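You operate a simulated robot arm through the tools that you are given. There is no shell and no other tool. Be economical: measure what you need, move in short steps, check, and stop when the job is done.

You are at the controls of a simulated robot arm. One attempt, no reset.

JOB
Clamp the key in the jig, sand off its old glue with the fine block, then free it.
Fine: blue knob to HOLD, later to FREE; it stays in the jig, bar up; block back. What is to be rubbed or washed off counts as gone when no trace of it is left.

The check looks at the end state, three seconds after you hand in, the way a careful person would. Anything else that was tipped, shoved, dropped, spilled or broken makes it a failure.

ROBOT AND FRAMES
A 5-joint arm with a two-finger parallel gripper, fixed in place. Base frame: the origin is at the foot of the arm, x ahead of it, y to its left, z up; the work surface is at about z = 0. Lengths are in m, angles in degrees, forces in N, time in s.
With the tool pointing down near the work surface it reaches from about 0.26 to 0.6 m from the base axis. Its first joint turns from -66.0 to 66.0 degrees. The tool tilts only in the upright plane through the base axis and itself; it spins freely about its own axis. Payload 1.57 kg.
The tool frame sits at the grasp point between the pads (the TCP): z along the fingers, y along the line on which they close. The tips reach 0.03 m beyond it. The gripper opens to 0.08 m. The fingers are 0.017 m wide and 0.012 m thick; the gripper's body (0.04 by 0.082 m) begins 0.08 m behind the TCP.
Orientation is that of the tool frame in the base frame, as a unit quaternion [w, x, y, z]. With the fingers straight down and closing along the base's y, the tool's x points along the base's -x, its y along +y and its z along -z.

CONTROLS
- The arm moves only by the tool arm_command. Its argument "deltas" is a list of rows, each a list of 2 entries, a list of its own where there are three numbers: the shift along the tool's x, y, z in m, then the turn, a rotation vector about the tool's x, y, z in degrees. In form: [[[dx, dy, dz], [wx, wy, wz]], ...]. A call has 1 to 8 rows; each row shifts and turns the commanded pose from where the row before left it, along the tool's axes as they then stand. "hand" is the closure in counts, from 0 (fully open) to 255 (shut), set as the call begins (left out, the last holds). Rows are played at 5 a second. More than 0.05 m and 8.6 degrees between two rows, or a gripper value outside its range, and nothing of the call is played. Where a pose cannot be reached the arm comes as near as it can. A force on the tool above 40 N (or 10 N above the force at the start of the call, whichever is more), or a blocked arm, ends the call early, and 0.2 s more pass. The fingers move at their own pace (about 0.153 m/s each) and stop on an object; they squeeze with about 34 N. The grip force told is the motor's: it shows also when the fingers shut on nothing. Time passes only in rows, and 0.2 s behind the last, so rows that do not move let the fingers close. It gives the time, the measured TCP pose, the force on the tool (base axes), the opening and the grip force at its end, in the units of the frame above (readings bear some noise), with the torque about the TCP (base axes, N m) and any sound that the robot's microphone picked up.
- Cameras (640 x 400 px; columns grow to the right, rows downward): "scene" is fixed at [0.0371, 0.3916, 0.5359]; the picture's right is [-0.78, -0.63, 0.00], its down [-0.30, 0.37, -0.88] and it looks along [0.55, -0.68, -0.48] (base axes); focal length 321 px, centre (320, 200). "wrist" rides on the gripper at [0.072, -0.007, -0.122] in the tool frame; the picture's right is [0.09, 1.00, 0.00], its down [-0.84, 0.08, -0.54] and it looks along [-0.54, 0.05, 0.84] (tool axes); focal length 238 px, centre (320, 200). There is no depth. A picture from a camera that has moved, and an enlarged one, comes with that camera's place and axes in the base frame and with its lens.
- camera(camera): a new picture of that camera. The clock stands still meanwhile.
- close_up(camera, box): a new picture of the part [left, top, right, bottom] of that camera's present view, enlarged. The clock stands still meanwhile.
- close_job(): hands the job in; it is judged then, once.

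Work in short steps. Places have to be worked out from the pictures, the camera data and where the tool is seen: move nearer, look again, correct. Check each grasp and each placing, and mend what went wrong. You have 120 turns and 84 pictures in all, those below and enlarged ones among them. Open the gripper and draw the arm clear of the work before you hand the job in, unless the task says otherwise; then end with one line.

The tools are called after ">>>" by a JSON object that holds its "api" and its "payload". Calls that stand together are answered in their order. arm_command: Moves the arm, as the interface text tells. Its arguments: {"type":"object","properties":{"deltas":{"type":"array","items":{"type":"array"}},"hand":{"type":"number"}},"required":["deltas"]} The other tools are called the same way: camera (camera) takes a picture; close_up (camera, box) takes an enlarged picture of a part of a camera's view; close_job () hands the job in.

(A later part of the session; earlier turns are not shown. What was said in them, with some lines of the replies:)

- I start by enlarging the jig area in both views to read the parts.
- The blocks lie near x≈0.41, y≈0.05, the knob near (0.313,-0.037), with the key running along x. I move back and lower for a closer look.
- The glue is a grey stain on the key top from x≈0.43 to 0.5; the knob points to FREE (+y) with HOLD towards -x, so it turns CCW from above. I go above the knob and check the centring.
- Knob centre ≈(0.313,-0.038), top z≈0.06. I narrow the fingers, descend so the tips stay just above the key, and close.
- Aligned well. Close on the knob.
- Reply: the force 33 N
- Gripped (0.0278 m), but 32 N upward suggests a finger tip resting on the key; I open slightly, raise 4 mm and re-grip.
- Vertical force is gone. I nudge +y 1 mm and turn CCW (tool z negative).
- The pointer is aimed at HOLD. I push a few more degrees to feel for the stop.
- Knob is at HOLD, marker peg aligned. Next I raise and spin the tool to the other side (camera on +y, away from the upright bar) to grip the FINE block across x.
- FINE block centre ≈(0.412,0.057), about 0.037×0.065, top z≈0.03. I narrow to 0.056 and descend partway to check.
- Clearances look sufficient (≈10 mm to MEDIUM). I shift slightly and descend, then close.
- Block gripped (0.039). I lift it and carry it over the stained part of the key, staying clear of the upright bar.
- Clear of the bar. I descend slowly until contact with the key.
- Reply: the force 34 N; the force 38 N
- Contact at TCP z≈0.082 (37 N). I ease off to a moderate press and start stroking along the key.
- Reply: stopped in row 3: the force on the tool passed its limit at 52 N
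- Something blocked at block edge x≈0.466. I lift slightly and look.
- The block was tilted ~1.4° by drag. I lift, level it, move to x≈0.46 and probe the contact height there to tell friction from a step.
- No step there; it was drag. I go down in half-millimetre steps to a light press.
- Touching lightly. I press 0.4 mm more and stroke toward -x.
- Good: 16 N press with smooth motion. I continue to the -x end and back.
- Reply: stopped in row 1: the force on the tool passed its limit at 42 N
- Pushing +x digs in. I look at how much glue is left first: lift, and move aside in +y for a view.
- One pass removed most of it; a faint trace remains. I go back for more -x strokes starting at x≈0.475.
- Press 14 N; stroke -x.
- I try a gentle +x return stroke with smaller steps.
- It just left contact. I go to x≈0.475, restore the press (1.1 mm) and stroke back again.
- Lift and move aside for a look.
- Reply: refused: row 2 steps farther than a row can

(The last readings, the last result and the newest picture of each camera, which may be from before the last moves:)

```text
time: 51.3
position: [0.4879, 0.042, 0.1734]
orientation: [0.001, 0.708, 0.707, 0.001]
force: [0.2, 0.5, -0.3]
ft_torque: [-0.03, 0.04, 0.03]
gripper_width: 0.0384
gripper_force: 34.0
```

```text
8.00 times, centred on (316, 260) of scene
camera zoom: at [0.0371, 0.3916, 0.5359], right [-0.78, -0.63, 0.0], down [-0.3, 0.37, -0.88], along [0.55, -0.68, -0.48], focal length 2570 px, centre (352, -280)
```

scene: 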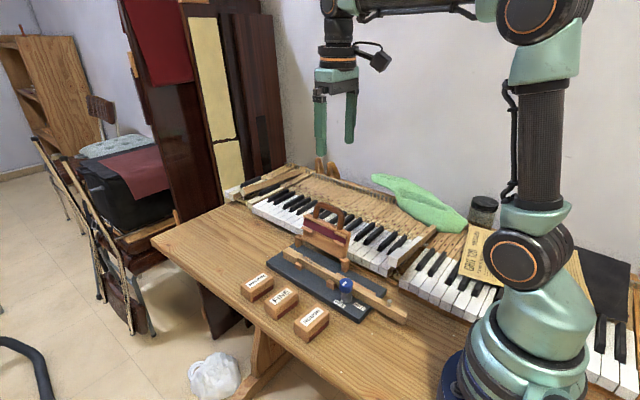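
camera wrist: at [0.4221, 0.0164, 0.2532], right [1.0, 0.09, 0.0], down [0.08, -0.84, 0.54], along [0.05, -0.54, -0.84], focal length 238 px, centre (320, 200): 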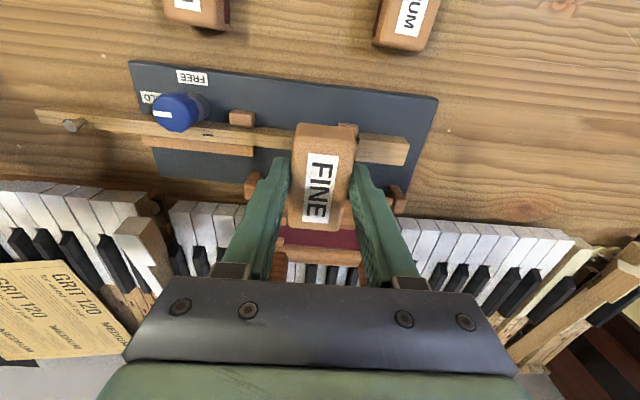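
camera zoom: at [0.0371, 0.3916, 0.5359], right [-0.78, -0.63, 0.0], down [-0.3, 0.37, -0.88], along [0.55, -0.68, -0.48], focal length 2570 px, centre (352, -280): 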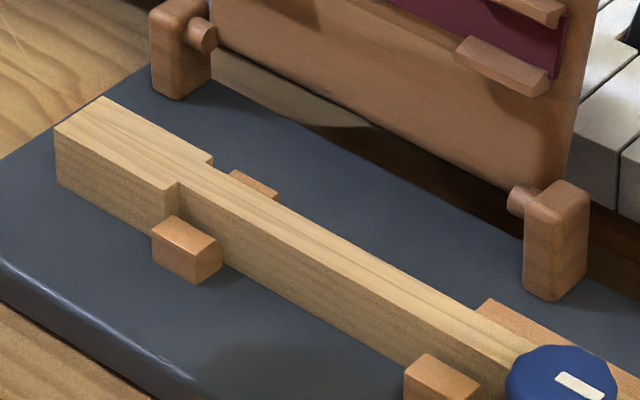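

The key looks clean from here. I carry the block back to its original spot (0.4132, 0.0604).

>>> {"api": "arm_command", "payload": {"deltas": [[[0.006, -0.025, 0], [0, 0, 0]], [[0.006, -0.025, 0], [0, 0, 0]], [[0.0064, -0.0247, 0], [0, 0, 0]], [[0, 0, 0.04], [0, 0, 0]], [[0, 0, 0.04], [0, 0, 0]], [[0, 0, 0.03], [0, 0, 0]], [[0, 0, 0], [0, 0, 0]]]}}

>>> {"api": "camera", "payload": {"camera": "wrist"}}

>>> {"api": "close_up", "payload": {"camera": "scene", "box": [220, 240, 380, 340]}}

```text
time: 52.9
position: [0.4124, 0.0622, 0.0631]
orientation: [0.002, 0.708, 0.706, 0.0]
force: [-0.3, 0.2, -0.4]
ft_torque: [0.0, 0.0, 0.01]
gripper_width: 0.0387
gripper_force: 33.9
```

```text
52 pictures are left
camera wrist: at [0.4052, 0.1334, 0.1855], right [1.0, 0.09, 0.0], down [0.08, -0.84, 0.54], along [0.05, -0.54, -0.84], focal length 238 px, centre (320, 200)
```

wrist: 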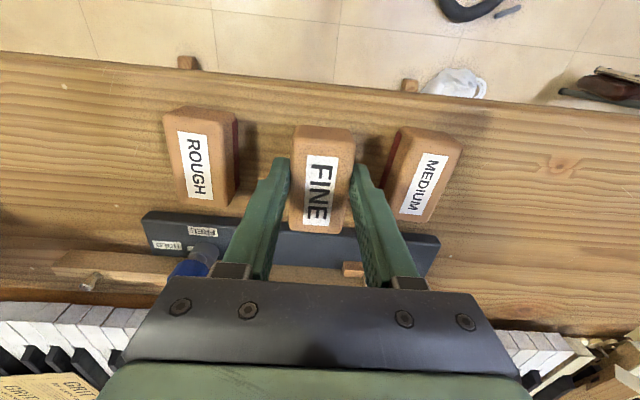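

```text
4.00 times, centred on (300, 290) of scene
camera zoom: at [0.0371, 0.3916, 0.5359], right [-0.78, -0.63, 0.0], down [-0.3, 0.37, -0.88], along [0.55, -0.68, -0.48], focal length 1285 px, centre (400, -160)
```

zoom: 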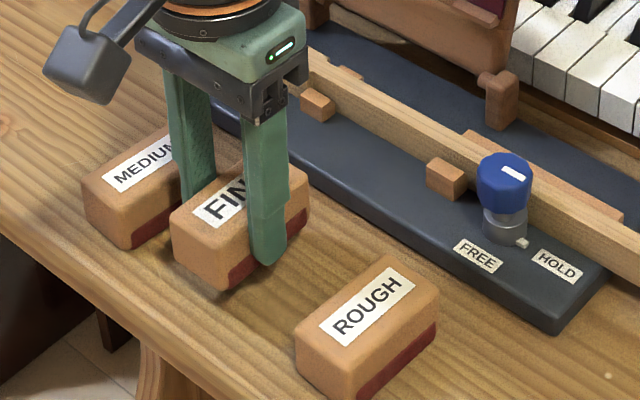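

Lower the last 20 mm gently, checking for contact.

>>> {"api": "arm_command", "payload": {"deltas": [[[-0.001, 0.001, 0.008], [0, 0, 0]], [[0, 0, 0.006], [0, 0, 0]], [[0, 0, 0.003], [0, 0, 0]], [[0, 0, 0.001], [0, 0, 0]], [[0, 0, 0], [0, 0, 0]]]}}

>>> {"api": "arm_command", "payload": {"deltas": [[[0, 0, 0.001], [0, 0, 0]], [[0, 0, 0], [0, 0, 0]]]}}

```text
time: 54.1
position: [0.4148, 0.0598, 0.0458]
orientation: [0.0, 0.708, 0.707, 0.0]
force: [0.1, -0.6, -0.6]
ft_torque: [0.0, 0.0, 0.01]
gripper_width: 0.0387
gripper_force: 34.0
```

```text
time: 54.7
position: [0.4145, 0.0601, 0.0451]
orientation: [0.001, 0.707, 0.707, 0.001]
force: [0.1, 0.4, -0.8]
ft_torque: [-0.01, 0.03, 0.01]
gripper_width: 0.0385
gripper_force: 34.1
```

>>> {"api": "arm_command", "payload": {"deltas": [[[0, 0, 0.001], [0, 0, 0]], [[0, 0, 0], [0, 0, 0]]]}}

>>> {"api": "arm_command", "payload": {"deltas": [[[0, 0, 0.001], [0, 0, 0]], [[0, 0, 0], [0, 0, 0]]]}}

```text
time: 55.3
position: [0.4134, 0.0603, 0.044]
orientation: [0.0, 0.708, 0.707, 0.0]
force: [0.7, -0.1, -0.4]
ft_torque: [0.02, 0.0, 0.05]
gripper_width: 0.0385
gripper_force: 34.0
```

```text
time: 55.9
position: [0.4149, 0.0616, 0.0431]
orientation: [0.001, 0.707, 0.707, 0.0]
force: [1.9, 0.5, -1.4]
ft_torque: [0.02, 0.02, -0.04]
gripper_width: 0.0383
gripper_force: 33.9
```

>>> {"api": "arm_command", "payload": {"deltas": [[[0, 0, 0.001], [0, 0, 0]], [[0, 0, 0], [0, 0, 0]]]}}

>>> {"api": "arm_command", "payload": {"deltas": [[[0, 0, 0.0007], [0, 0, 0]], [[0, 0, 0], [0, 0, 0]]]}}

```text
time: 56.5
position: [0.4142, 0.0593, 0.0426]
orientation: [0.001, 0.708, 0.706, 0.0]
force: [-0.9, 0.6, 0.1]
ft_torque: [0.01, 0.03, -0.01]
gripper_width: 0.0386
gripper_force: 33.7
```

```text
time: 57.1
position: [0.4144, 0.0597, 0.0404]
orientation: [0.0, 0.708, 0.707, 0.001]
force: [0.2, 0.8, -0.4]
ft_torque: [0.01, 0.01, 0.03]
gripper_width: 0.0385
gripper_force: 34.3
```

>>> {"api": "arm_command", "payload": {"deltas": [[[0, 0, 0.0007], [0, 0, 0]], [[0, 0, 0], [0, 0, 0]]]}}

>>> {"api": "arm_command", "payload": {"deltas": [[[0, 0, 0.0007], [0, 0, 0]], [[0, 0, 0], [0, 0, 0]]]}}

```text
time: 57.7
position: [0.4136, 0.0602, 0.0409]
orientation: [0.0, 0.707, 0.707, 0.001]
force: [-0.1, -0.1, -0.4]
ft_torque: [0.02, 0.0, 0.04]
gripper_width: 0.0386
gripper_force: 34.9
```

```text
time: 58.3
position: [0.4141, 0.0594, 0.0403]
orientation: [0.001, 0.708, 0.706, 0.0]
force: [-0.4, 0.3, 0.7]
ft_torque: [0.05, 0.03, -0.01]
gripper_width: 0.0385
gripper_force: 34.1
```

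>>> {"api": "arm_command", "payload": {"deltas": [[[0, 0, 0.0007], [0, 0, 0]], [[0, 0, 0], [0, 0, 0]]]}}

>>> {"api": "close_up", "payload": {"camera": "scene", "box": [240, 270, 320, 320]}}

```text
time: 58.9
position: [0.4142, 0.0596, 0.0417]
orientation: [0.001, 0.708, 0.706, 0.001]
force: [-4.9, -3.8, 16.0]
ft_torque: [0.31, 0.28, 0.15]
gripper_width: 0.0386
gripper_force: 33.7
```

```text
8.00 times, centred on (280, 295) of scene
camera zoom: at [0.0371, 0.3916, 0.5359], right [-0.78, -0.63, 0.0], down [-0.3, 0.37, -0.88], along [0.55, -0.68, -0.48], focal length 2570 px, centre (640, -560)
```

zoom: 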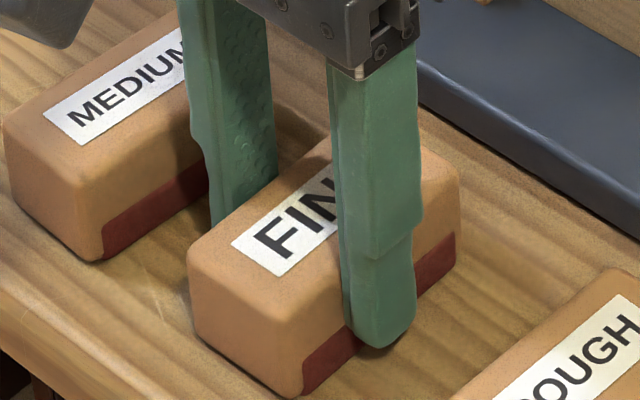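

Contact with the table. I release to a modest opening and rise straight up.

>>> {"api": "arm_command", "payload": {"deltas": [[[0, 0, -0.0005], [0, 0, 0]], [[0, 0, 0], [0, 0, 0]], [[0, 0, -0.02], [0, 0, 0]], [[0, 0, -0.03], [0, 0, 0]], [[0, 0, -0.04], [0, 0, 0]], [[0, 0, -0.04], [0, 0, 0]], [[0, 0, 0], [0, 0, 0]]], "hand": 76}}

>>> {"api": "camera", "payload": {"camera": "wrist"}}

```text
time: 60.5
position: [0.4159, 0.0617, 0.1711]
orientation: [0.001, 0.708, 0.706, 0.001]
force: [-0.5, 1.2, -0.6]
ft_torque: [0.02, 0.01, -0.01]
gripper_width: 0.0562
gripper_force: 0.1
```

```text
49 pictures are left
camera wrist: at [0.4085, 0.1335, 0.2932], right [1.0, 0.09, 0.0], down [0.08, -0.84, 0.54], along [0.05, -0.54, -0.84], focal length 238 px, centre (320, 200)
```

wrist: 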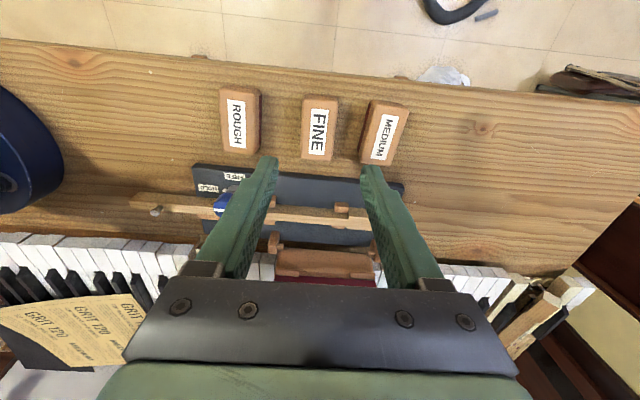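

Block is back in place. I move over the key to inspect it closely.

>>> {"api": "arm_command", "payload": {"deltas": [[[-0.03, 0.005, 0], [0, 0, 0]], [[-0.03, 0.005, 0.01], [0, 0, 0]], [[-0.02, 0, 0.02], [0, 0, 0]], [[0, 0, 0], [0, 0, 0]]], "hand": 0}}

>>> {"api": "close_up", "payload": {"camera": "wrist", "box": [256, 110, 416, 210]}}

>>> {"api": "close_up", "payload": {"camera": "scene", "box": [290, 235, 354, 275]}}

```text
time: 61.5
position: [0.4246, -0.0218, 0.1432]
orientation: [0.001, 0.707, 0.707, 0.001]
force: [-0.1, -0.8, -0.6]
ft_torque: [0.02, -0.01, -0.02]
gripper_width: 0.0797
gripper_force: 0.1
```

```text
4.00 times, centred on (336, 160) of wrist
camera zoom: at [0.4175, 0.0508, 0.2639], right [1.0, 0.09, 0.0], down [0.08, -0.84, 0.54], along [0.05, -0.54, -0.84], focal length 953 px, centre (256, 360)
```

zoom: 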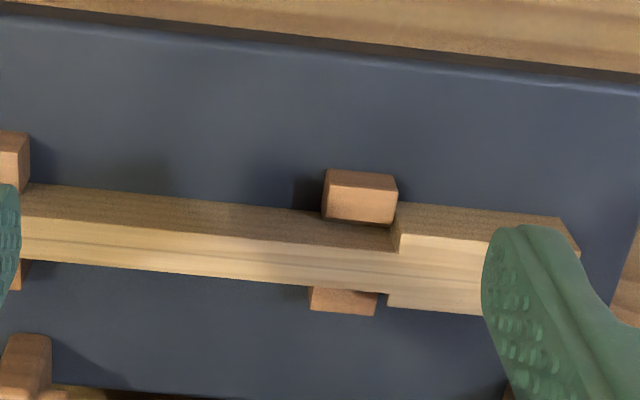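

```text
10.00 times, centred on (322, 255) of scene
camera zoom: at [0.0371, 0.3916, 0.5359], right [-0.78, -0.63, 0.0], down [-0.3, 0.37, -0.88], along [0.55, -0.68, -0.48], focal length 3212 px, centre (300, -350)
```

zoom: 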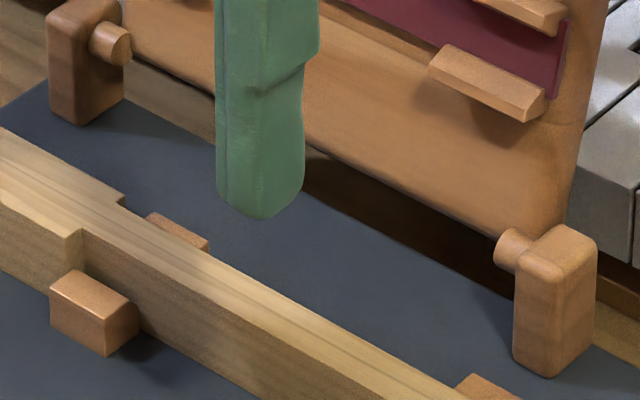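

The key is clean along its length. Next I go back over the knob (fingers closing along x) to turn it to FREE.

>>> {"api": "arm_command", "payload": {"deltas": [[[-0.006, -0.037, 0], [0, 0, 0]], [[-0.005, -0.037, 0], [0, 0, 0]], [[-0.005, -0.037, 0], [0, 0, 0]], [[0, 0, 0.02], [0, 0, 0]], [[0, 0, 0], [0, 0, 0]]], "hand": 80}}

>>> {"api": "camera", "payload": {"camera": "wrist"}}

>>> {"api": "close_up", "payload": {"camera": "scene", "box": [276, 235, 340, 275]}}

```text
time: 62.7
position: [0.3148, -0.0353, 0.1209]
orientation: [0.001, 0.707, 0.707, 0.0]
force: [0.6, 0.4, 0.0]
ft_torque: [0.0, 0.01, 0.03]
gripper_width: 0.0551
gripper_force: 0.1
```

```text
46 pictures are left
camera wrist: at [0.3069, 0.037, 0.2418], right [1.0, 0.09, 0.0], down [0.08, -0.84, 0.54], along [0.05, -0.54, -0.84], focal length 238 px, centre (320, 200)
```

wrist: 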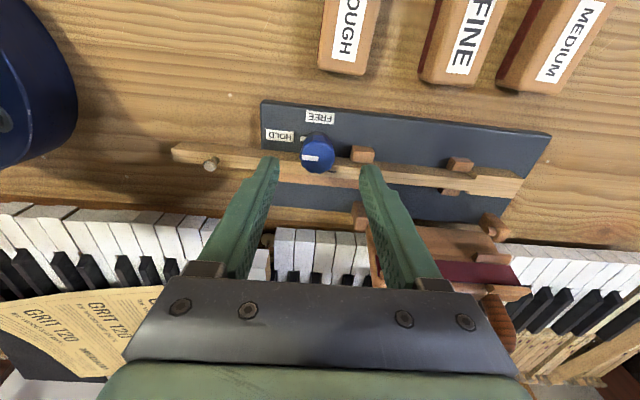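

```text
10.00 times, centred on (308, 255) of scene
camera zoom: at [0.0371, 0.3916, 0.5359], right [-0.78, -0.63, 0.0], down [-0.3, 0.37, -0.88], along [0.55, -0.68, -0.48], focal length 3212 px, centre (440, -350)
```

zoom: 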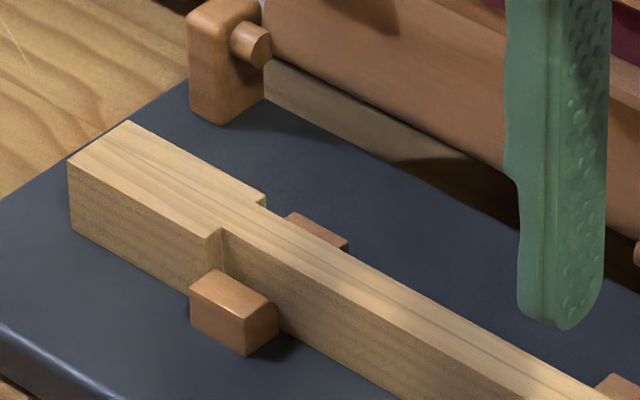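

>>> {"api": "close_up", "payload": {"camera": "wrist", "box": [370, 140, 530, 240]}}

>>> {"api": "arm_command", "payload": {"deltas": [[[-0.0015, -0.0015, 0.02], [0, 0, 0]], [[0, 0, 0.015], [0, 0, 0]], [[0, 0, 0.0085], [0, 0, 0]], [[0, 0, 0], [0, 0, 0]]]}}

>>> {"api": "close_up", "payload": {"camera": "wrist", "box": [240, 100, 400, 200]}}

```text
4.00 times, centred on (450, 190) of wrist
camera zoom: at [0.3069, 0.037, 0.2418], right [1.0, 0.09, 0.0], down [0.08, -0.84, 0.54], along [0.05, -0.54, -0.84], focal length 953 px, centre (-200, 240)
```

zoom: 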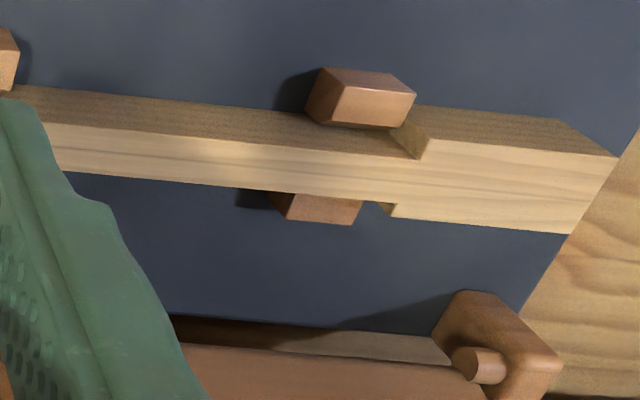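

```text
time: 63.7
position: [0.3129, -0.0378, 0.0756]
orientation: [0.001, 0.708, 0.706, 0.002]
force: [0.4, -0.4, -1.4]
ft_torque: [-0.02, -0.03, 0.0]
gripper_width: 0.0551
gripper_force: 0.0
```

```text
4.00 times, centred on (320, 150) of wrist
camera zoom: at [0.3059, 0.0345, 0.1985], right [1.0, 0.09, 0.0], down [0.08, -0.84, 0.54], along [0.05, -0.54, -0.84], focal length 953 px, centre (320, 400)
```

zoom: 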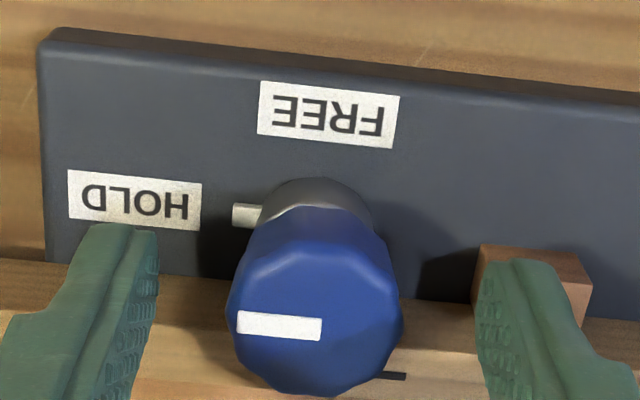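

Key is spotless. Grip the knob (1.5 mm higher for key clearance) and turn CW (tool z positive).

>>> {"api": "arm_command", "payload": {"deltas": [[[0, 0, -0.0015], [0, 0, 0]], [[0, 0, 0], [0, 0, 0]], [[0, 0, 0], [0, 0, 0]]], "hand": 255}}

>>> {"api": "arm_command", "payload": {"deltas": [[[0, 0, 0], [0, 0, 8.2]], [[0, 0, 0], [0, 0, 8.2]], [[0, 0, 0], [0, 0, 8.2]], [[0, 0, 0], [0, 0, 8.2]], [[0, 0, 0], [0, 0, 0]]]}}

```text
time: 64.5
position: [0.3121, -0.037, 0.0779]
orientation: [0.0, 0.708, 0.707, 0.0]
force: [4.5, -1.0, 0.3]
ft_torque: [0.08, 0.11, -0.02]
gripper_width: 0.0279
gripper_force: 33.9
```

```text
time: 65.7
position: [0.3133, -0.0375, 0.0773]
orientation: [0.002, 0.879, 0.477, 0.001]
force: [8.6, -2.1, 0.7]
ft_torque: [-0.05, -0.23, -0.01]
gripper_width: 0.0276
gripper_force: 34.5
```

>>> {"api": "arm_command", "payload": {"deltas": [[[0, 0, 0], [0, 0, 8.2]], [[0, 0, 0], [0, 0, 8.2]], [[0, 0, 0], [0, 0, 8.2]], [[0, 0, 0], [0, 0, 8.2]], [[0, 0, 0], [0, 0, 8.2]], [[0, 0, 0], [0, 0, 8.2]], [[0, 0, 0], [0, 0, 8.2]], [[0, 0, 0], [0, 0, 0]]]}}

>>> {"api": "close_up", "payload": {"camera": "scene", "box": [290, 240, 418, 320]}}

```text
time: 67.5
position: [0.3101, -0.04, 0.0778]
orientation: [-0.001, 1.0, 0.0, -0.001]
force: [-1.1, 9.4, 0.0]
ft_torque: [0.01, -0.16, 0.24]
gripper_width: 0.0278
gripper_force: 34.0
out of reach, approached as far as the arm can: row 7
```

```text
5.00 times, centred on (354, 280) of scene
camera zoom: at [0.0371, 0.3916, 0.5359], right [-0.78, -0.63, 0.0], down [-0.3, 0.37, -0.88], along [0.55, -0.68, -0.48], focal length 1606 px, centre (150, -200)
```

zoom: 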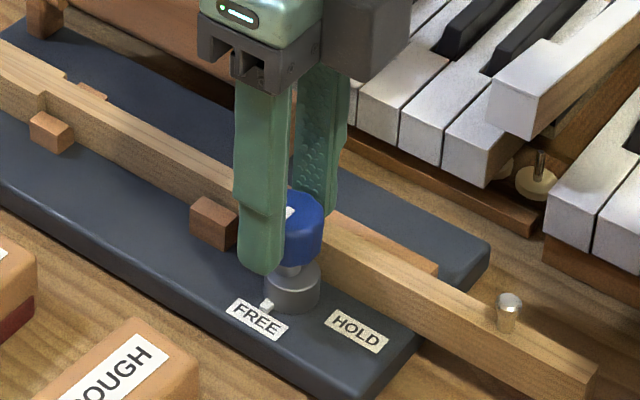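

The knob is at FREE, but at the wrist's spin limit the arm drifted and dragged the jig ~4 mm (images show the whole jig moved about 2 px). I release, rise, and unwind the wrist; then I'll re-measure and nudge the jig back.

>>> {"api": "arm_command", "payload": {"deltas": [[[0, 0, 0], [0, 0, 0]], [[0, 0, 0], [0, 0, 0]], [[0, 0, -0.03], [0, 0, 0]], [[0, 0, -0.03], [0, 0, 0]], [[0, 0, -0.03], [0, 0, -8.4]], [[0, 0, 0], [0, 0, -8.4]], [[0, 0, 0], [0, 0, -8.4]], [[0, 0, 0], [0, 0, 0]]], "hand": 80}}

>>> {"api": "close_up", "payload": {"camera": "scene", "box": [290, 240, 418, 320]}}

>>> {"api": "close_up", "payload": {"camera": "scene", "box": [260, 225, 356, 285]}}

```text
time: 69.3
position: [0.3108, -0.0409, 0.1675]
orientation: [-0.001, 0.976, 0.218, 0.001]
force: [0.3, -0.4, -0.8]
ft_torque: [0.02, -0.02, -0.01]
gripper_width: 0.055
gripper_force: 0.0
```

```text
5.00 times, centred on (354, 280) of scene
camera zoom: at [0.0371, 0.3916, 0.5359], right [-0.78, -0.63, 0.0], down [-0.3, 0.37, -0.88], along [0.55, -0.68, -0.48], focal length 1606 px, centre (150, -200)
```

zoom: 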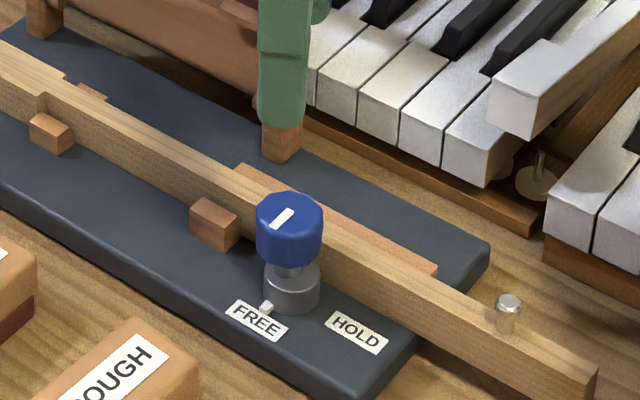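

```text
6.67 times, centred on (308, 255) of scene
camera zoom: at [0.0371, 0.3916, 0.5359], right [-0.78, -0.63, 0.0], down [-0.3, 0.37, -0.88], along [0.55, -0.68, -0.48], focal length 2142 px, centre (400, -167)
```

zoom: 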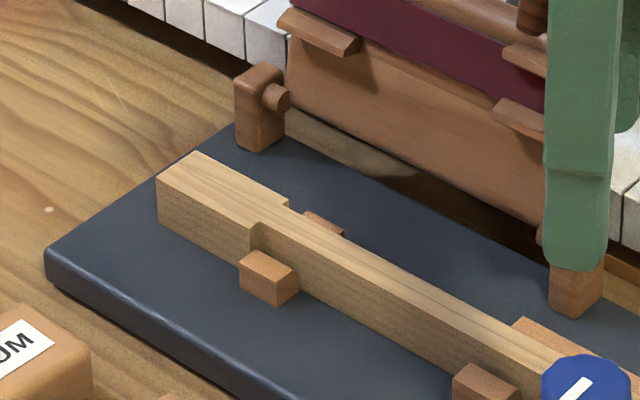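

The jig's knob end moved by about (-3, -2.5) mm, the far end by ~2 mm. I unwind to the original grip orientation to nudge it back through the knob.

>>> {"api": "arm_command", "payload": {"deltas": [[[0, 0, 0], [0, 0, -8.2]], [[0, 0, 0], [0, 0, -8.2]], [[0, 0, 0], [0, 0, -8.2]], [[0, 0, 0], [0, 0, -8.2]], [[0, 0, 0], [0, 0, -8.2]], [[0, 0, 0], [0, 0, -8.2]], [[0, 0, 0], [0, 0, -8.2]], [[0, 0, 0], [0, 0, -8.2]]]}}

>>> {"api": "arm_command", "payload": {"deltas": [[[0, 0, 0], [0, 0, -8.2]], [[0, 0, 0], [0, 0, -8.2]], [[0, 0, 0], [0, 0, -8.2]], [[0, 0, 0], [0, 0, -8.2]], [[0, 0, 0], [0, 0, -8.2]], [[0, 0, 0], [0, 0, -8.2]], [[0, 0, 0], [0, 0, -8.2]], [[0, 0, 0], [0, 0, -8.2]]]}}

>>> {"api": "arm_command", "payload": {"deltas": [[[0, 0, 0], [0, 0, -8]], [[0, 0, 0], [0, 0, -8]], [[0, 0, 0], [0, 0, -8]], [[0, 0, 0], [0, 0, 0]]]}}

>>> {"api": "close_up", "payload": {"camera": "wrist", "box": [240, 100, 400, 200]}}

```text
time: 71.1
position: [0.3122, -0.042, 0.1685]
orientation: [0.001, 0.703, 0.712, 0.0]
force: [0.2, -0.7, -0.4]
ft_torque: [0.0, 0.02, -0.01]
gripper_width: 0.0549
gripper_force: 0.0
```

```text
time: 72.9
position: [0.3102, -0.0409, 0.1682]
orientation: [0.001, 0.205, 0.979, 0.0]
force: [-0.5, 0.5, -0.9]
ft_torque: [-0.01, -0.01, 0.02]
gripper_width: 0.0547
gripper_force: 0.0
```

```text
time: 73.9
position: [0.3106, -0.0411, 0.1686]
orientation: [0.0, -0.003, 1.0, 0.0]
force: [0.1, 0.0, -0.4]
ft_torque: [-0.03, 0.02, 0.02]
gripper_width: 0.055
gripper_force: 0.0
```

```text
4.00 times, centred on (320, 150) of wrist
camera zoom: at [0.2386, -0.0483, 0.2903], right [-0.1, 1.0, 0.0], down [0.84, 0.08, 0.54], along [0.54, 0.05, -0.84], focal length 953 px, centre (320, 400)
```

zoom: 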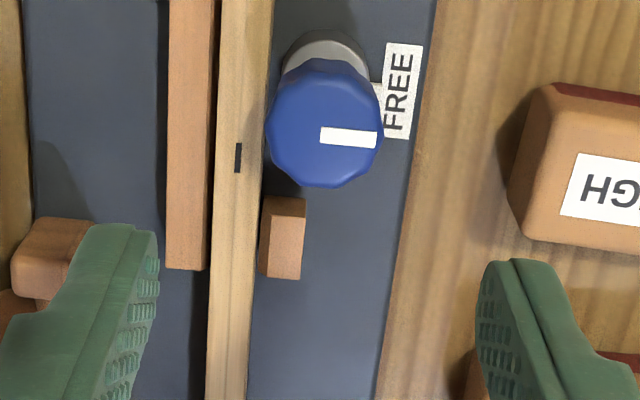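

Knob now at ≈(0.3095,-0.0405), pointer at FREE. I descend, grip it gently in the same orientation as at first.

>>> {"api": "arm_command", "payload": {"deltas": [[[0.0005, 0.0005, 0.03], [0, 0, 0]], [[0, 0, 0.03], [0, 0, 0]], [[0, 0, 0.02], [0, 0, 0]], [[0, 0, 0.011], [0, 0, 0]], [[0, 0, 0], [0, 0, 0]]]}}

>>> {"api": "arm_command", "payload": {"deltas": [[[0, 0, 0], [0, 0, 0]], [[0, 0, 0], [0, 0, 0]], [[0, 0, 0], [0, 0, 0]]], "hand": 255}}

```text
time: 75.1
position: [0.3102, -0.0412, 0.0781]
orientation: [0.0, -0.002, 1.0, 0.0]
force: [0.2, -0.2, -0.1]
ft_torque: [0.04, -0.06, -0.04]
gripper_width: 0.055
gripper_force: 0.1
```

```text
time: 75.9
position: [0.3112, -0.0424, 0.0784]
orientation: [-0.001, -0.002, 1.0, 0.0]
force: [-3.2, 21.6, 4.7]
ft_torque: [0.38, 0.27, -0.06]
gripper_width: 0.028
gripper_force: 34.2
```

>>> {"api": "arm_command", "payload": {"deltas": [[[-0.0015, 0.0015, 0], [0, 0, 0]], [[-0.0015, 0.0015, 0], [0, 0, 0]], [[0, 0, 0], [0, 0, 0]]]}}

>>> {"api": "close_up", "payload": {"camera": "scene", "box": [290, 240, 418, 320]}}

```text
time: 76.7
position: [0.3141, -0.0386, 0.0771]
orientation: [-0.001, -0.002, 1.0, 0.0]
force: [-8.1, -5.6, 0.1]
ft_torque: [-0.34, 0.65, 0.01]
gripper_width: 0.028
gripper_force: 34.1
```

```text
5.00 times, centred on (354, 280) of scene
camera zoom: at [0.0372, 0.3916, 0.5359], right [-0.78, -0.63, 0.0], down [-0.3, 0.37, -0.88], along [0.55, -0.68, -0.48], focal length 1606 px, centre (150, -200)
```

zoom: 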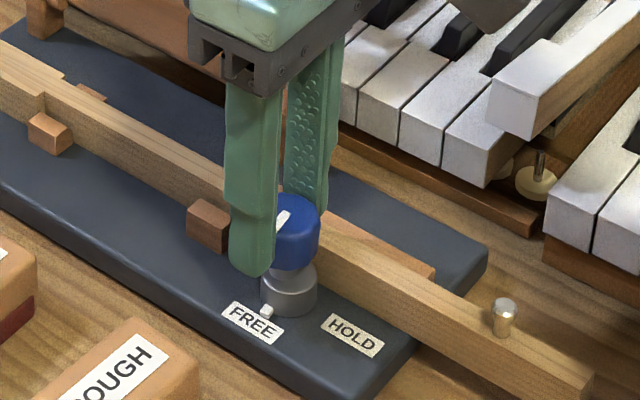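

About half restored. I nudge another (+2.3, +0.5) mm.

>>> {"api": "arm_command", "payload": {"deltas": [[[-0.0012, 0.0003, 0], [0, 0, 0]], [[-0.0011, 0.0002, 0], [0, 0, 0]], [[0, 0, 0], [0, 0, 0]]]}}

>>> {"api": "close_up", "payload": {"camera": "scene", "box": [290, 240, 418, 320]}}

```text
time: 77.5
position: [0.314, -0.0367, 0.077]
orientation: [-0.004, -0.001, 1.0, 0.0]
force: [-19.7, -0.4, -0.4]
ft_torque: [-0.03, 0.14, 0.0]
gripper_width: 0.0278
gripper_force: 34.4
```

```text
5.00 times, centred on (354, 280) of scene
camera zoom: at [0.0372, 0.3916, 0.5359], right [-0.78, -0.63, 0.0], down [-0.3, 0.37, -0.88], along [0.55, -0.68, -0.48], focal length 1606 px, centre (150, -200)
```

zoom: 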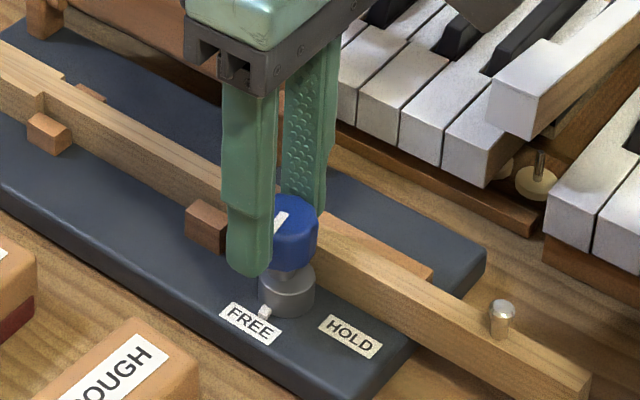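

Within ~2 mm now. One more small +x nudge, then release and check.

>>> {"api": "arm_command", "payload": {"deltas": [[[-0.0009, -0.0003, 0], [0, 0, 0]], [[-0.0008, 0, 0], [0, 0, 0]], [[0, 0, 0], [0, 0, 0]]]}}

>>> {"api": "arm_command", "payload": {"deltas": [[[0, 0, 0], [0, 0, 0]], [[0, 0, 0], [0, 0, 0]], [[0, 0, -0.03], [0, 0, 0]], [[0, 0, -0.04], [0, 0, 0]], [[0, 0, -0.04], [0, 0, 0]], [[0, 0, -0.04], [0, 0, 0]], [[0, 0, 0], [0, 0, 0]]], "hand": 80}}

>>> {"api": "close_up", "payload": {"camera": "scene", "box": [290, 240, 418, 320]}}

>>> {"api": "close_up", "payload": {"camera": "scene", "box": [260, 225, 356, 285]}}

>>> {"api": "camera", "payload": {"camera": "wrist"}}

```text
time: 78.3
position: [0.3152, -0.0371, 0.0763]
orientation: [-0.006, -0.001, 1.0, 0.001]
force: [-25.2, 0.2, 13.5]
ft_torque: [-0.04, 0.47, -0.03]
gripper_width: 0.0276
gripper_force: 34.6
```

```text
time: 79.9
position: [0.3166, -0.0373, 0.2293]
orientation: [0.001, -0.001, 1.0, 0.0]
force: [0.0, -0.3, 0.7]
ft_torque: [0.01, 0.01, 0.02]
gripper_width: 0.0547
gripper_force: 0.1
```

```text
5.00 times, centred on (354, 280) of scene
camera zoom: at [0.0371, 0.3916, 0.5359], right [-0.78, -0.63, 0.0], down [-0.3, 0.37, -0.88], along [0.55, -0.68, -0.48], focal length 1606 px, centre (150, -200)
```

zoom: 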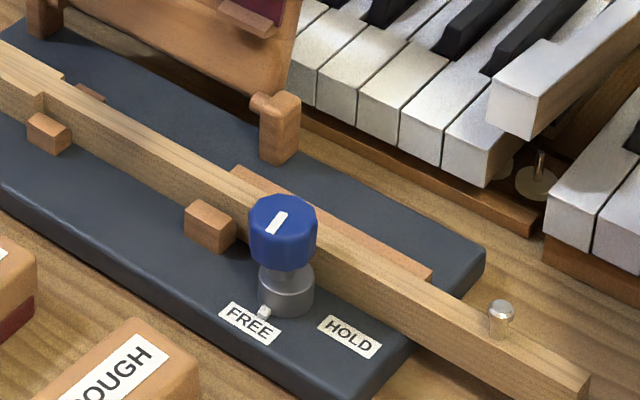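

```text
6.67 times, centred on (308, 255) of scene
camera zoom: at [0.0371, 0.3916, 0.5359], right [-0.78, -0.63, 0.0], down [-0.3, 0.37, -0.88], along [0.55, -0.68, -0.48], focal length 2142 px, centre (400, -167)
```

zoom: 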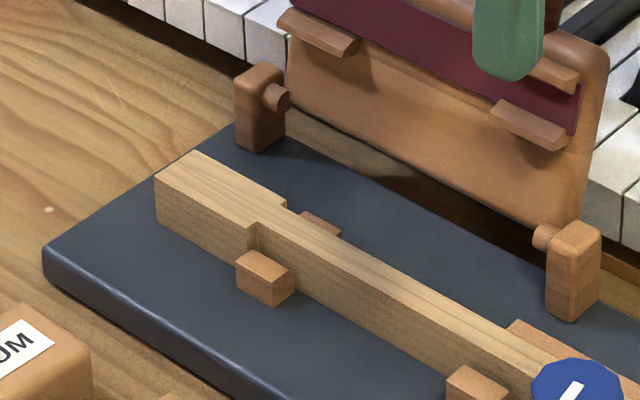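

```text
34 pictures are left
camera wrist: at [0.2447, -0.0439, 0.35], right [-0.09, 1.0, 0.0], down [0.84, 0.08, 0.54], along [0.54, 0.05, -0.84], focal length 238 px, centre (320, 200)
```

wrist: 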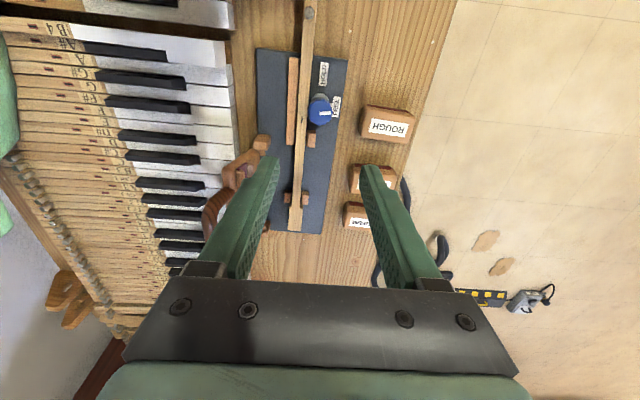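

The jig is back within ~1.5 mm. The pointer may have turned a few degrees; I enlarge it.

>>> {"api": "close_up", "payload": {"camera": "wrist", "box": [288, 50, 368, 150]}}

>>> {"api": "close_up", "payload": {"camera": "scene", "box": [330, 270, 378, 310]}}

```text
4.00 times, centred on (328, 100) of wrist
camera zoom: at [0.2447, -0.0439, 0.35], right [-0.09, 1.0, 0.0], down [0.84, 0.08, 0.54], along [0.54, 0.05, -0.84], focal length 953 px, centre (288, 600)
```

zoom: 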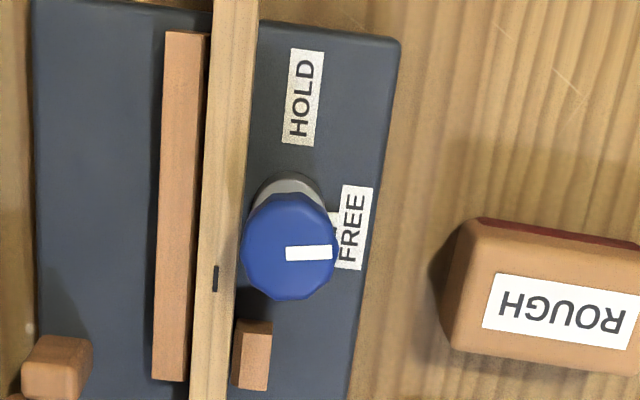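

```text
10.00 times, centred on (354, 290) of scene
camera zoom: at [0.0371, 0.3916, 0.5359], right [-0.78, -0.63, 0.0], down [-0.3, 0.37, -0.88], along [0.55, -0.68, -0.48], focal length 3212 px, centre (-20, -700)
```

zoom: 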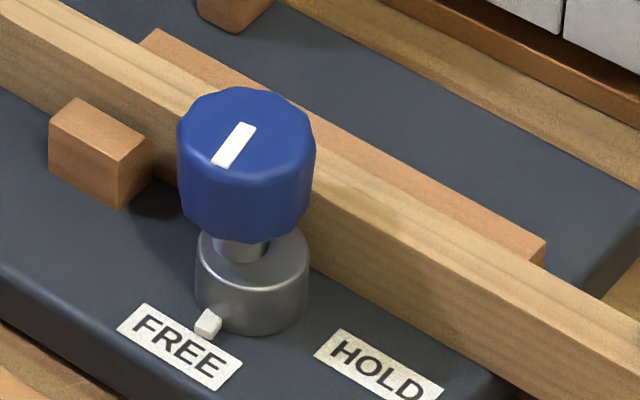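

The knob has backed ~6° toward HOLD. I re-approach with the tool turned -7°, grip, and turn it back to the FREE stop.

>>> {"api": "arm_command", "payload": {"deltas": [[[0.0045, 0, 0.04], [0, 0, 0]], [[0, 0, 0.04], [0, 0, -7]], [[0, 0, 0.04], [0, 0, 0]], [[0, 0, 0.02], [0, 0, 0]], [[0, 0, 0.011], [0, 0, 0]], [[0, 0, 0], [0, 0, 0]]]}}

>>> {"api": "arm_command", "payload": {"deltas": [[[0, 0, 0], [0, 0, 0]], [[0, 0, 0], [0, 0, 0]], [[0, 0, 0], [0, 0, 0]]], "hand": 255}}

```text
time: 81.3
position: [0.3139, -0.038, 0.0775]
orientation: [0.001, -0.062, 0.998, 0.0]
force: [-0.7, -0.8, -0.9]
ft_torque: [-0.02, 0.01, 0.0]
gripper_width: 0.0548
gripper_force: 0.0
```

```text
time: 82.1
position: [0.3118, -0.0375, 0.0763]
orientation: [0.0, -0.063, 0.998, 0.0]
force: [-0.5, 21.4, 3.0]
ft_torque: [0.31, 0.77, -0.05]
gripper_width: 0.0279
gripper_force: 33.9
```

>>> {"api": "arm_command", "payload": {"deltas": [[[0, 0.0012, 0], [0, 0, 0]], [[0, 0, 0], [0, 0, 3]], [[0, 0, 0], [0, 0, 3]], [[0, 0, 0], [0, 0, 0]]]}}

>>> {"api": "close_up", "payload": {"camera": "scene", "box": [330, 270, 378, 310]}}

```text
time: 83.1
position: [0.3135, -0.0374, 0.077]
orientation: [0.001, -0.008, 1.0, 0.0]
force: [-12.7, -28.0, 17.9]
ft_torque: [-0.93, 0.61, 0.1]
gripper_width: 0.0282
gripper_force: 34.1
```

```text
10.00 times, centred on (354, 290) of scene
camera zoom: at [0.0371, 0.3916, 0.5359], right [-0.78, -0.63, 0.0], down [-0.3, 0.37, -0.88], along [0.55, -0.68, -0.48], focal length 3212 px, centre (-20, -700)
```

zoom: 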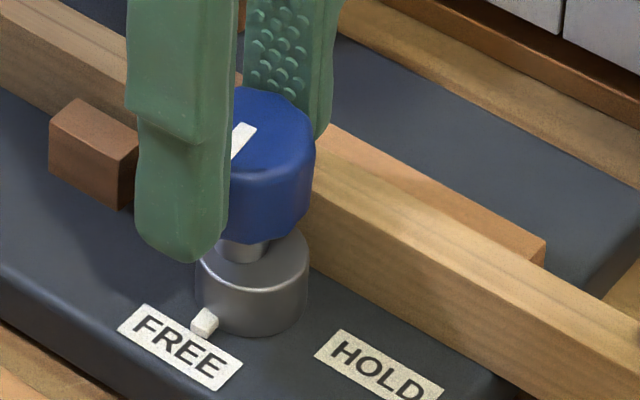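

Peg moved toward FREE centre. I relieve the side load by 0.6 mm and turn a bit more.

>>> {"api": "arm_command", "payload": {"deltas": [[[0, -0.0006, -0.0003], [0, 0, 0]], [[0, 0, 0], [0, 0, 3]], [[0, 0, 0], [0, 0, 3]], [[0, 0, 0], [0, 0, 0]]]}}

>>> {"api": "close_up", "payload": {"camera": "scene", "box": [330, 270, 378, 310]}}

```text
time: 84.1
position: [0.313, -0.0359, 0.0762]
orientation: [0.0, 0.042, 0.999, 0.0]
force: [-4.6, -8.4, 1.6]
ft_torque: [-0.12, 0.0, 0.15]
gripper_width: 0.0282
gripper_force: 34.1
```

```text
10.00 times, centred on (354, 290) of scene
camera zoom: at [0.0371, 0.3916, 0.5359], right [-0.78, -0.63, 0.0], down [-0.3, 0.37, -0.88], along [0.55, -0.68, -0.48], focal length 3212 px, centre (-20, -700)
```

zoom: 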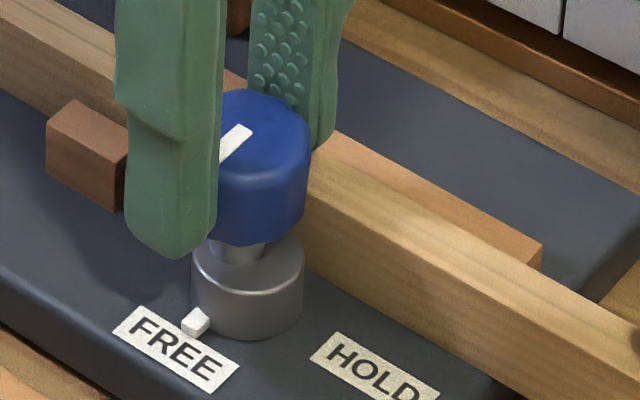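

Peg matches its original FREE angle and the jig is within ~1 mm. Release and withdraw upward.

>>> {"api": "arm_command", "payload": {"deltas": [[[0, 0, 0], [0, 0, 0]], [[0, 0, 0], [0, 0, 0]], [[0, 0, -0.03], [0, 0, 0]], [[0, 0, -0.04], [0, 0, 0]], [[0, 0, -0.04], [0, 0, 0]], [[0, 0, -0.04], [0, 0, 0]], [[0, 0, -0.04], [0, 0, 0]], [[0, 0, 0], [0, 0, 0]]], "hand": 0}}

>>> {"api": "close_up", "payload": {"camera": "scene", "box": [330, 270, 378, 310]}}

>>> {"api": "close_up", "payload": {"camera": "scene", "box": [230, 190, 430, 350]}}

>>> {"api": "close_up", "payload": {"camera": "wrist", "box": [240, 40, 400, 240]}}

```text
time: 85.9
position: [0.3117, -0.0367, 0.2638]
orientation: [0.002, 0.043, 0.999, 0.0]
force: [-0.2, -0.2, -0.2]
ft_torque: [0.01, -0.03, 0.03]
gripper_width: 0.0803
gripper_force: 0.0
```

```text
10.00 times, centred on (354, 290) of scene
camera zoom: at [0.0371, 0.3916, 0.5359], right [-0.78, -0.63, 0.0], down [-0.3, 0.37, -0.88], along [0.55, -0.68, -0.48], focal length 3212 px, centre (-20, -700)
```

zoom: 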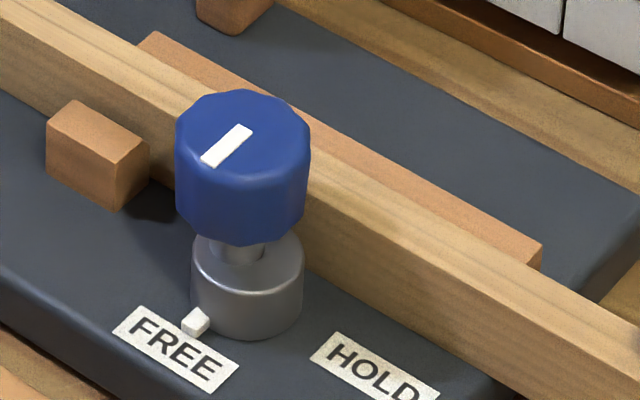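

```text
2.50 times, centred on (330, 270) of scene
camera zoom: at [0.0371, 0.3916, 0.5359], right [-0.78, -0.63, 0.0], down [-0.3, 0.37, -0.88], along [0.55, -0.68, -0.48], focal length 803 px, centre (295, 25)
```

zoom: 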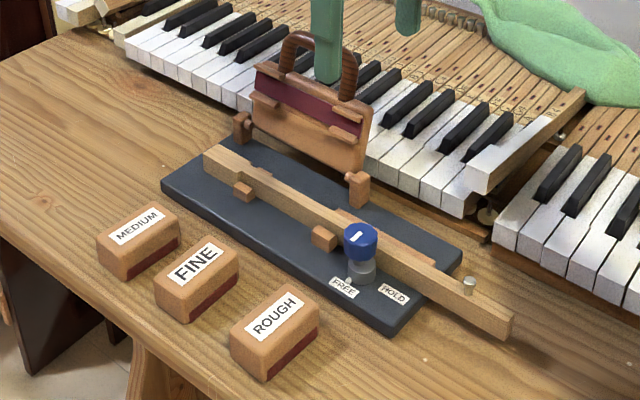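

```text
2.00 times, centred on (320, 140) of wrist
camera zoom: at [0.239, -0.0377, 0.3859], right [-0.01, 1.0, 0.0], down [0.84, 0.01, 0.54], along [0.54, 0.0, -0.84], focal length 477 px, centre (320, 320)
```

zoom: 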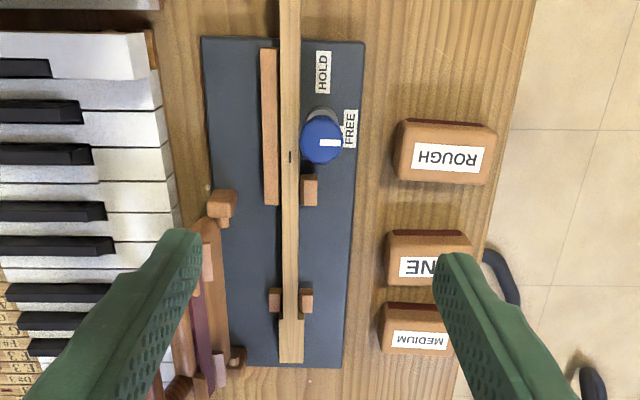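

Everything matches the starting layout, with the knob at FREE. One last check of the key surface before handing in.

>>> {"api": "close_up", "payload": {"camera": "scene", "box": [280, 240, 344, 280]}}

```text
10.00 times, centred on (312, 260) of scene
camera zoom: at [0.0371, 0.3916, 0.5359], right [-0.78, -0.63, 0.0], down [-0.3, 0.37, -0.88], along [0.55, -0.68, -0.48], focal length 3212 px, centre (400, -400)
```

zoom: 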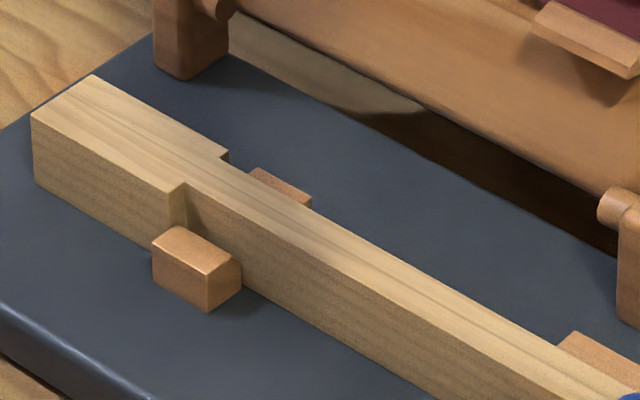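

The key is clean, so I hand the job in.

>>> {"api": "close_job", "payload": {}}

```text
The job is handed in.
```

The key was clamped and sanded with the fine block until no glue showed, then freed: it is still in the jig with the bar up, the knob is at FREE and the block is back in its place, but turning the knob to FREE dragged the jig about 4 mm, and I nudged it back to within about 1 mm.
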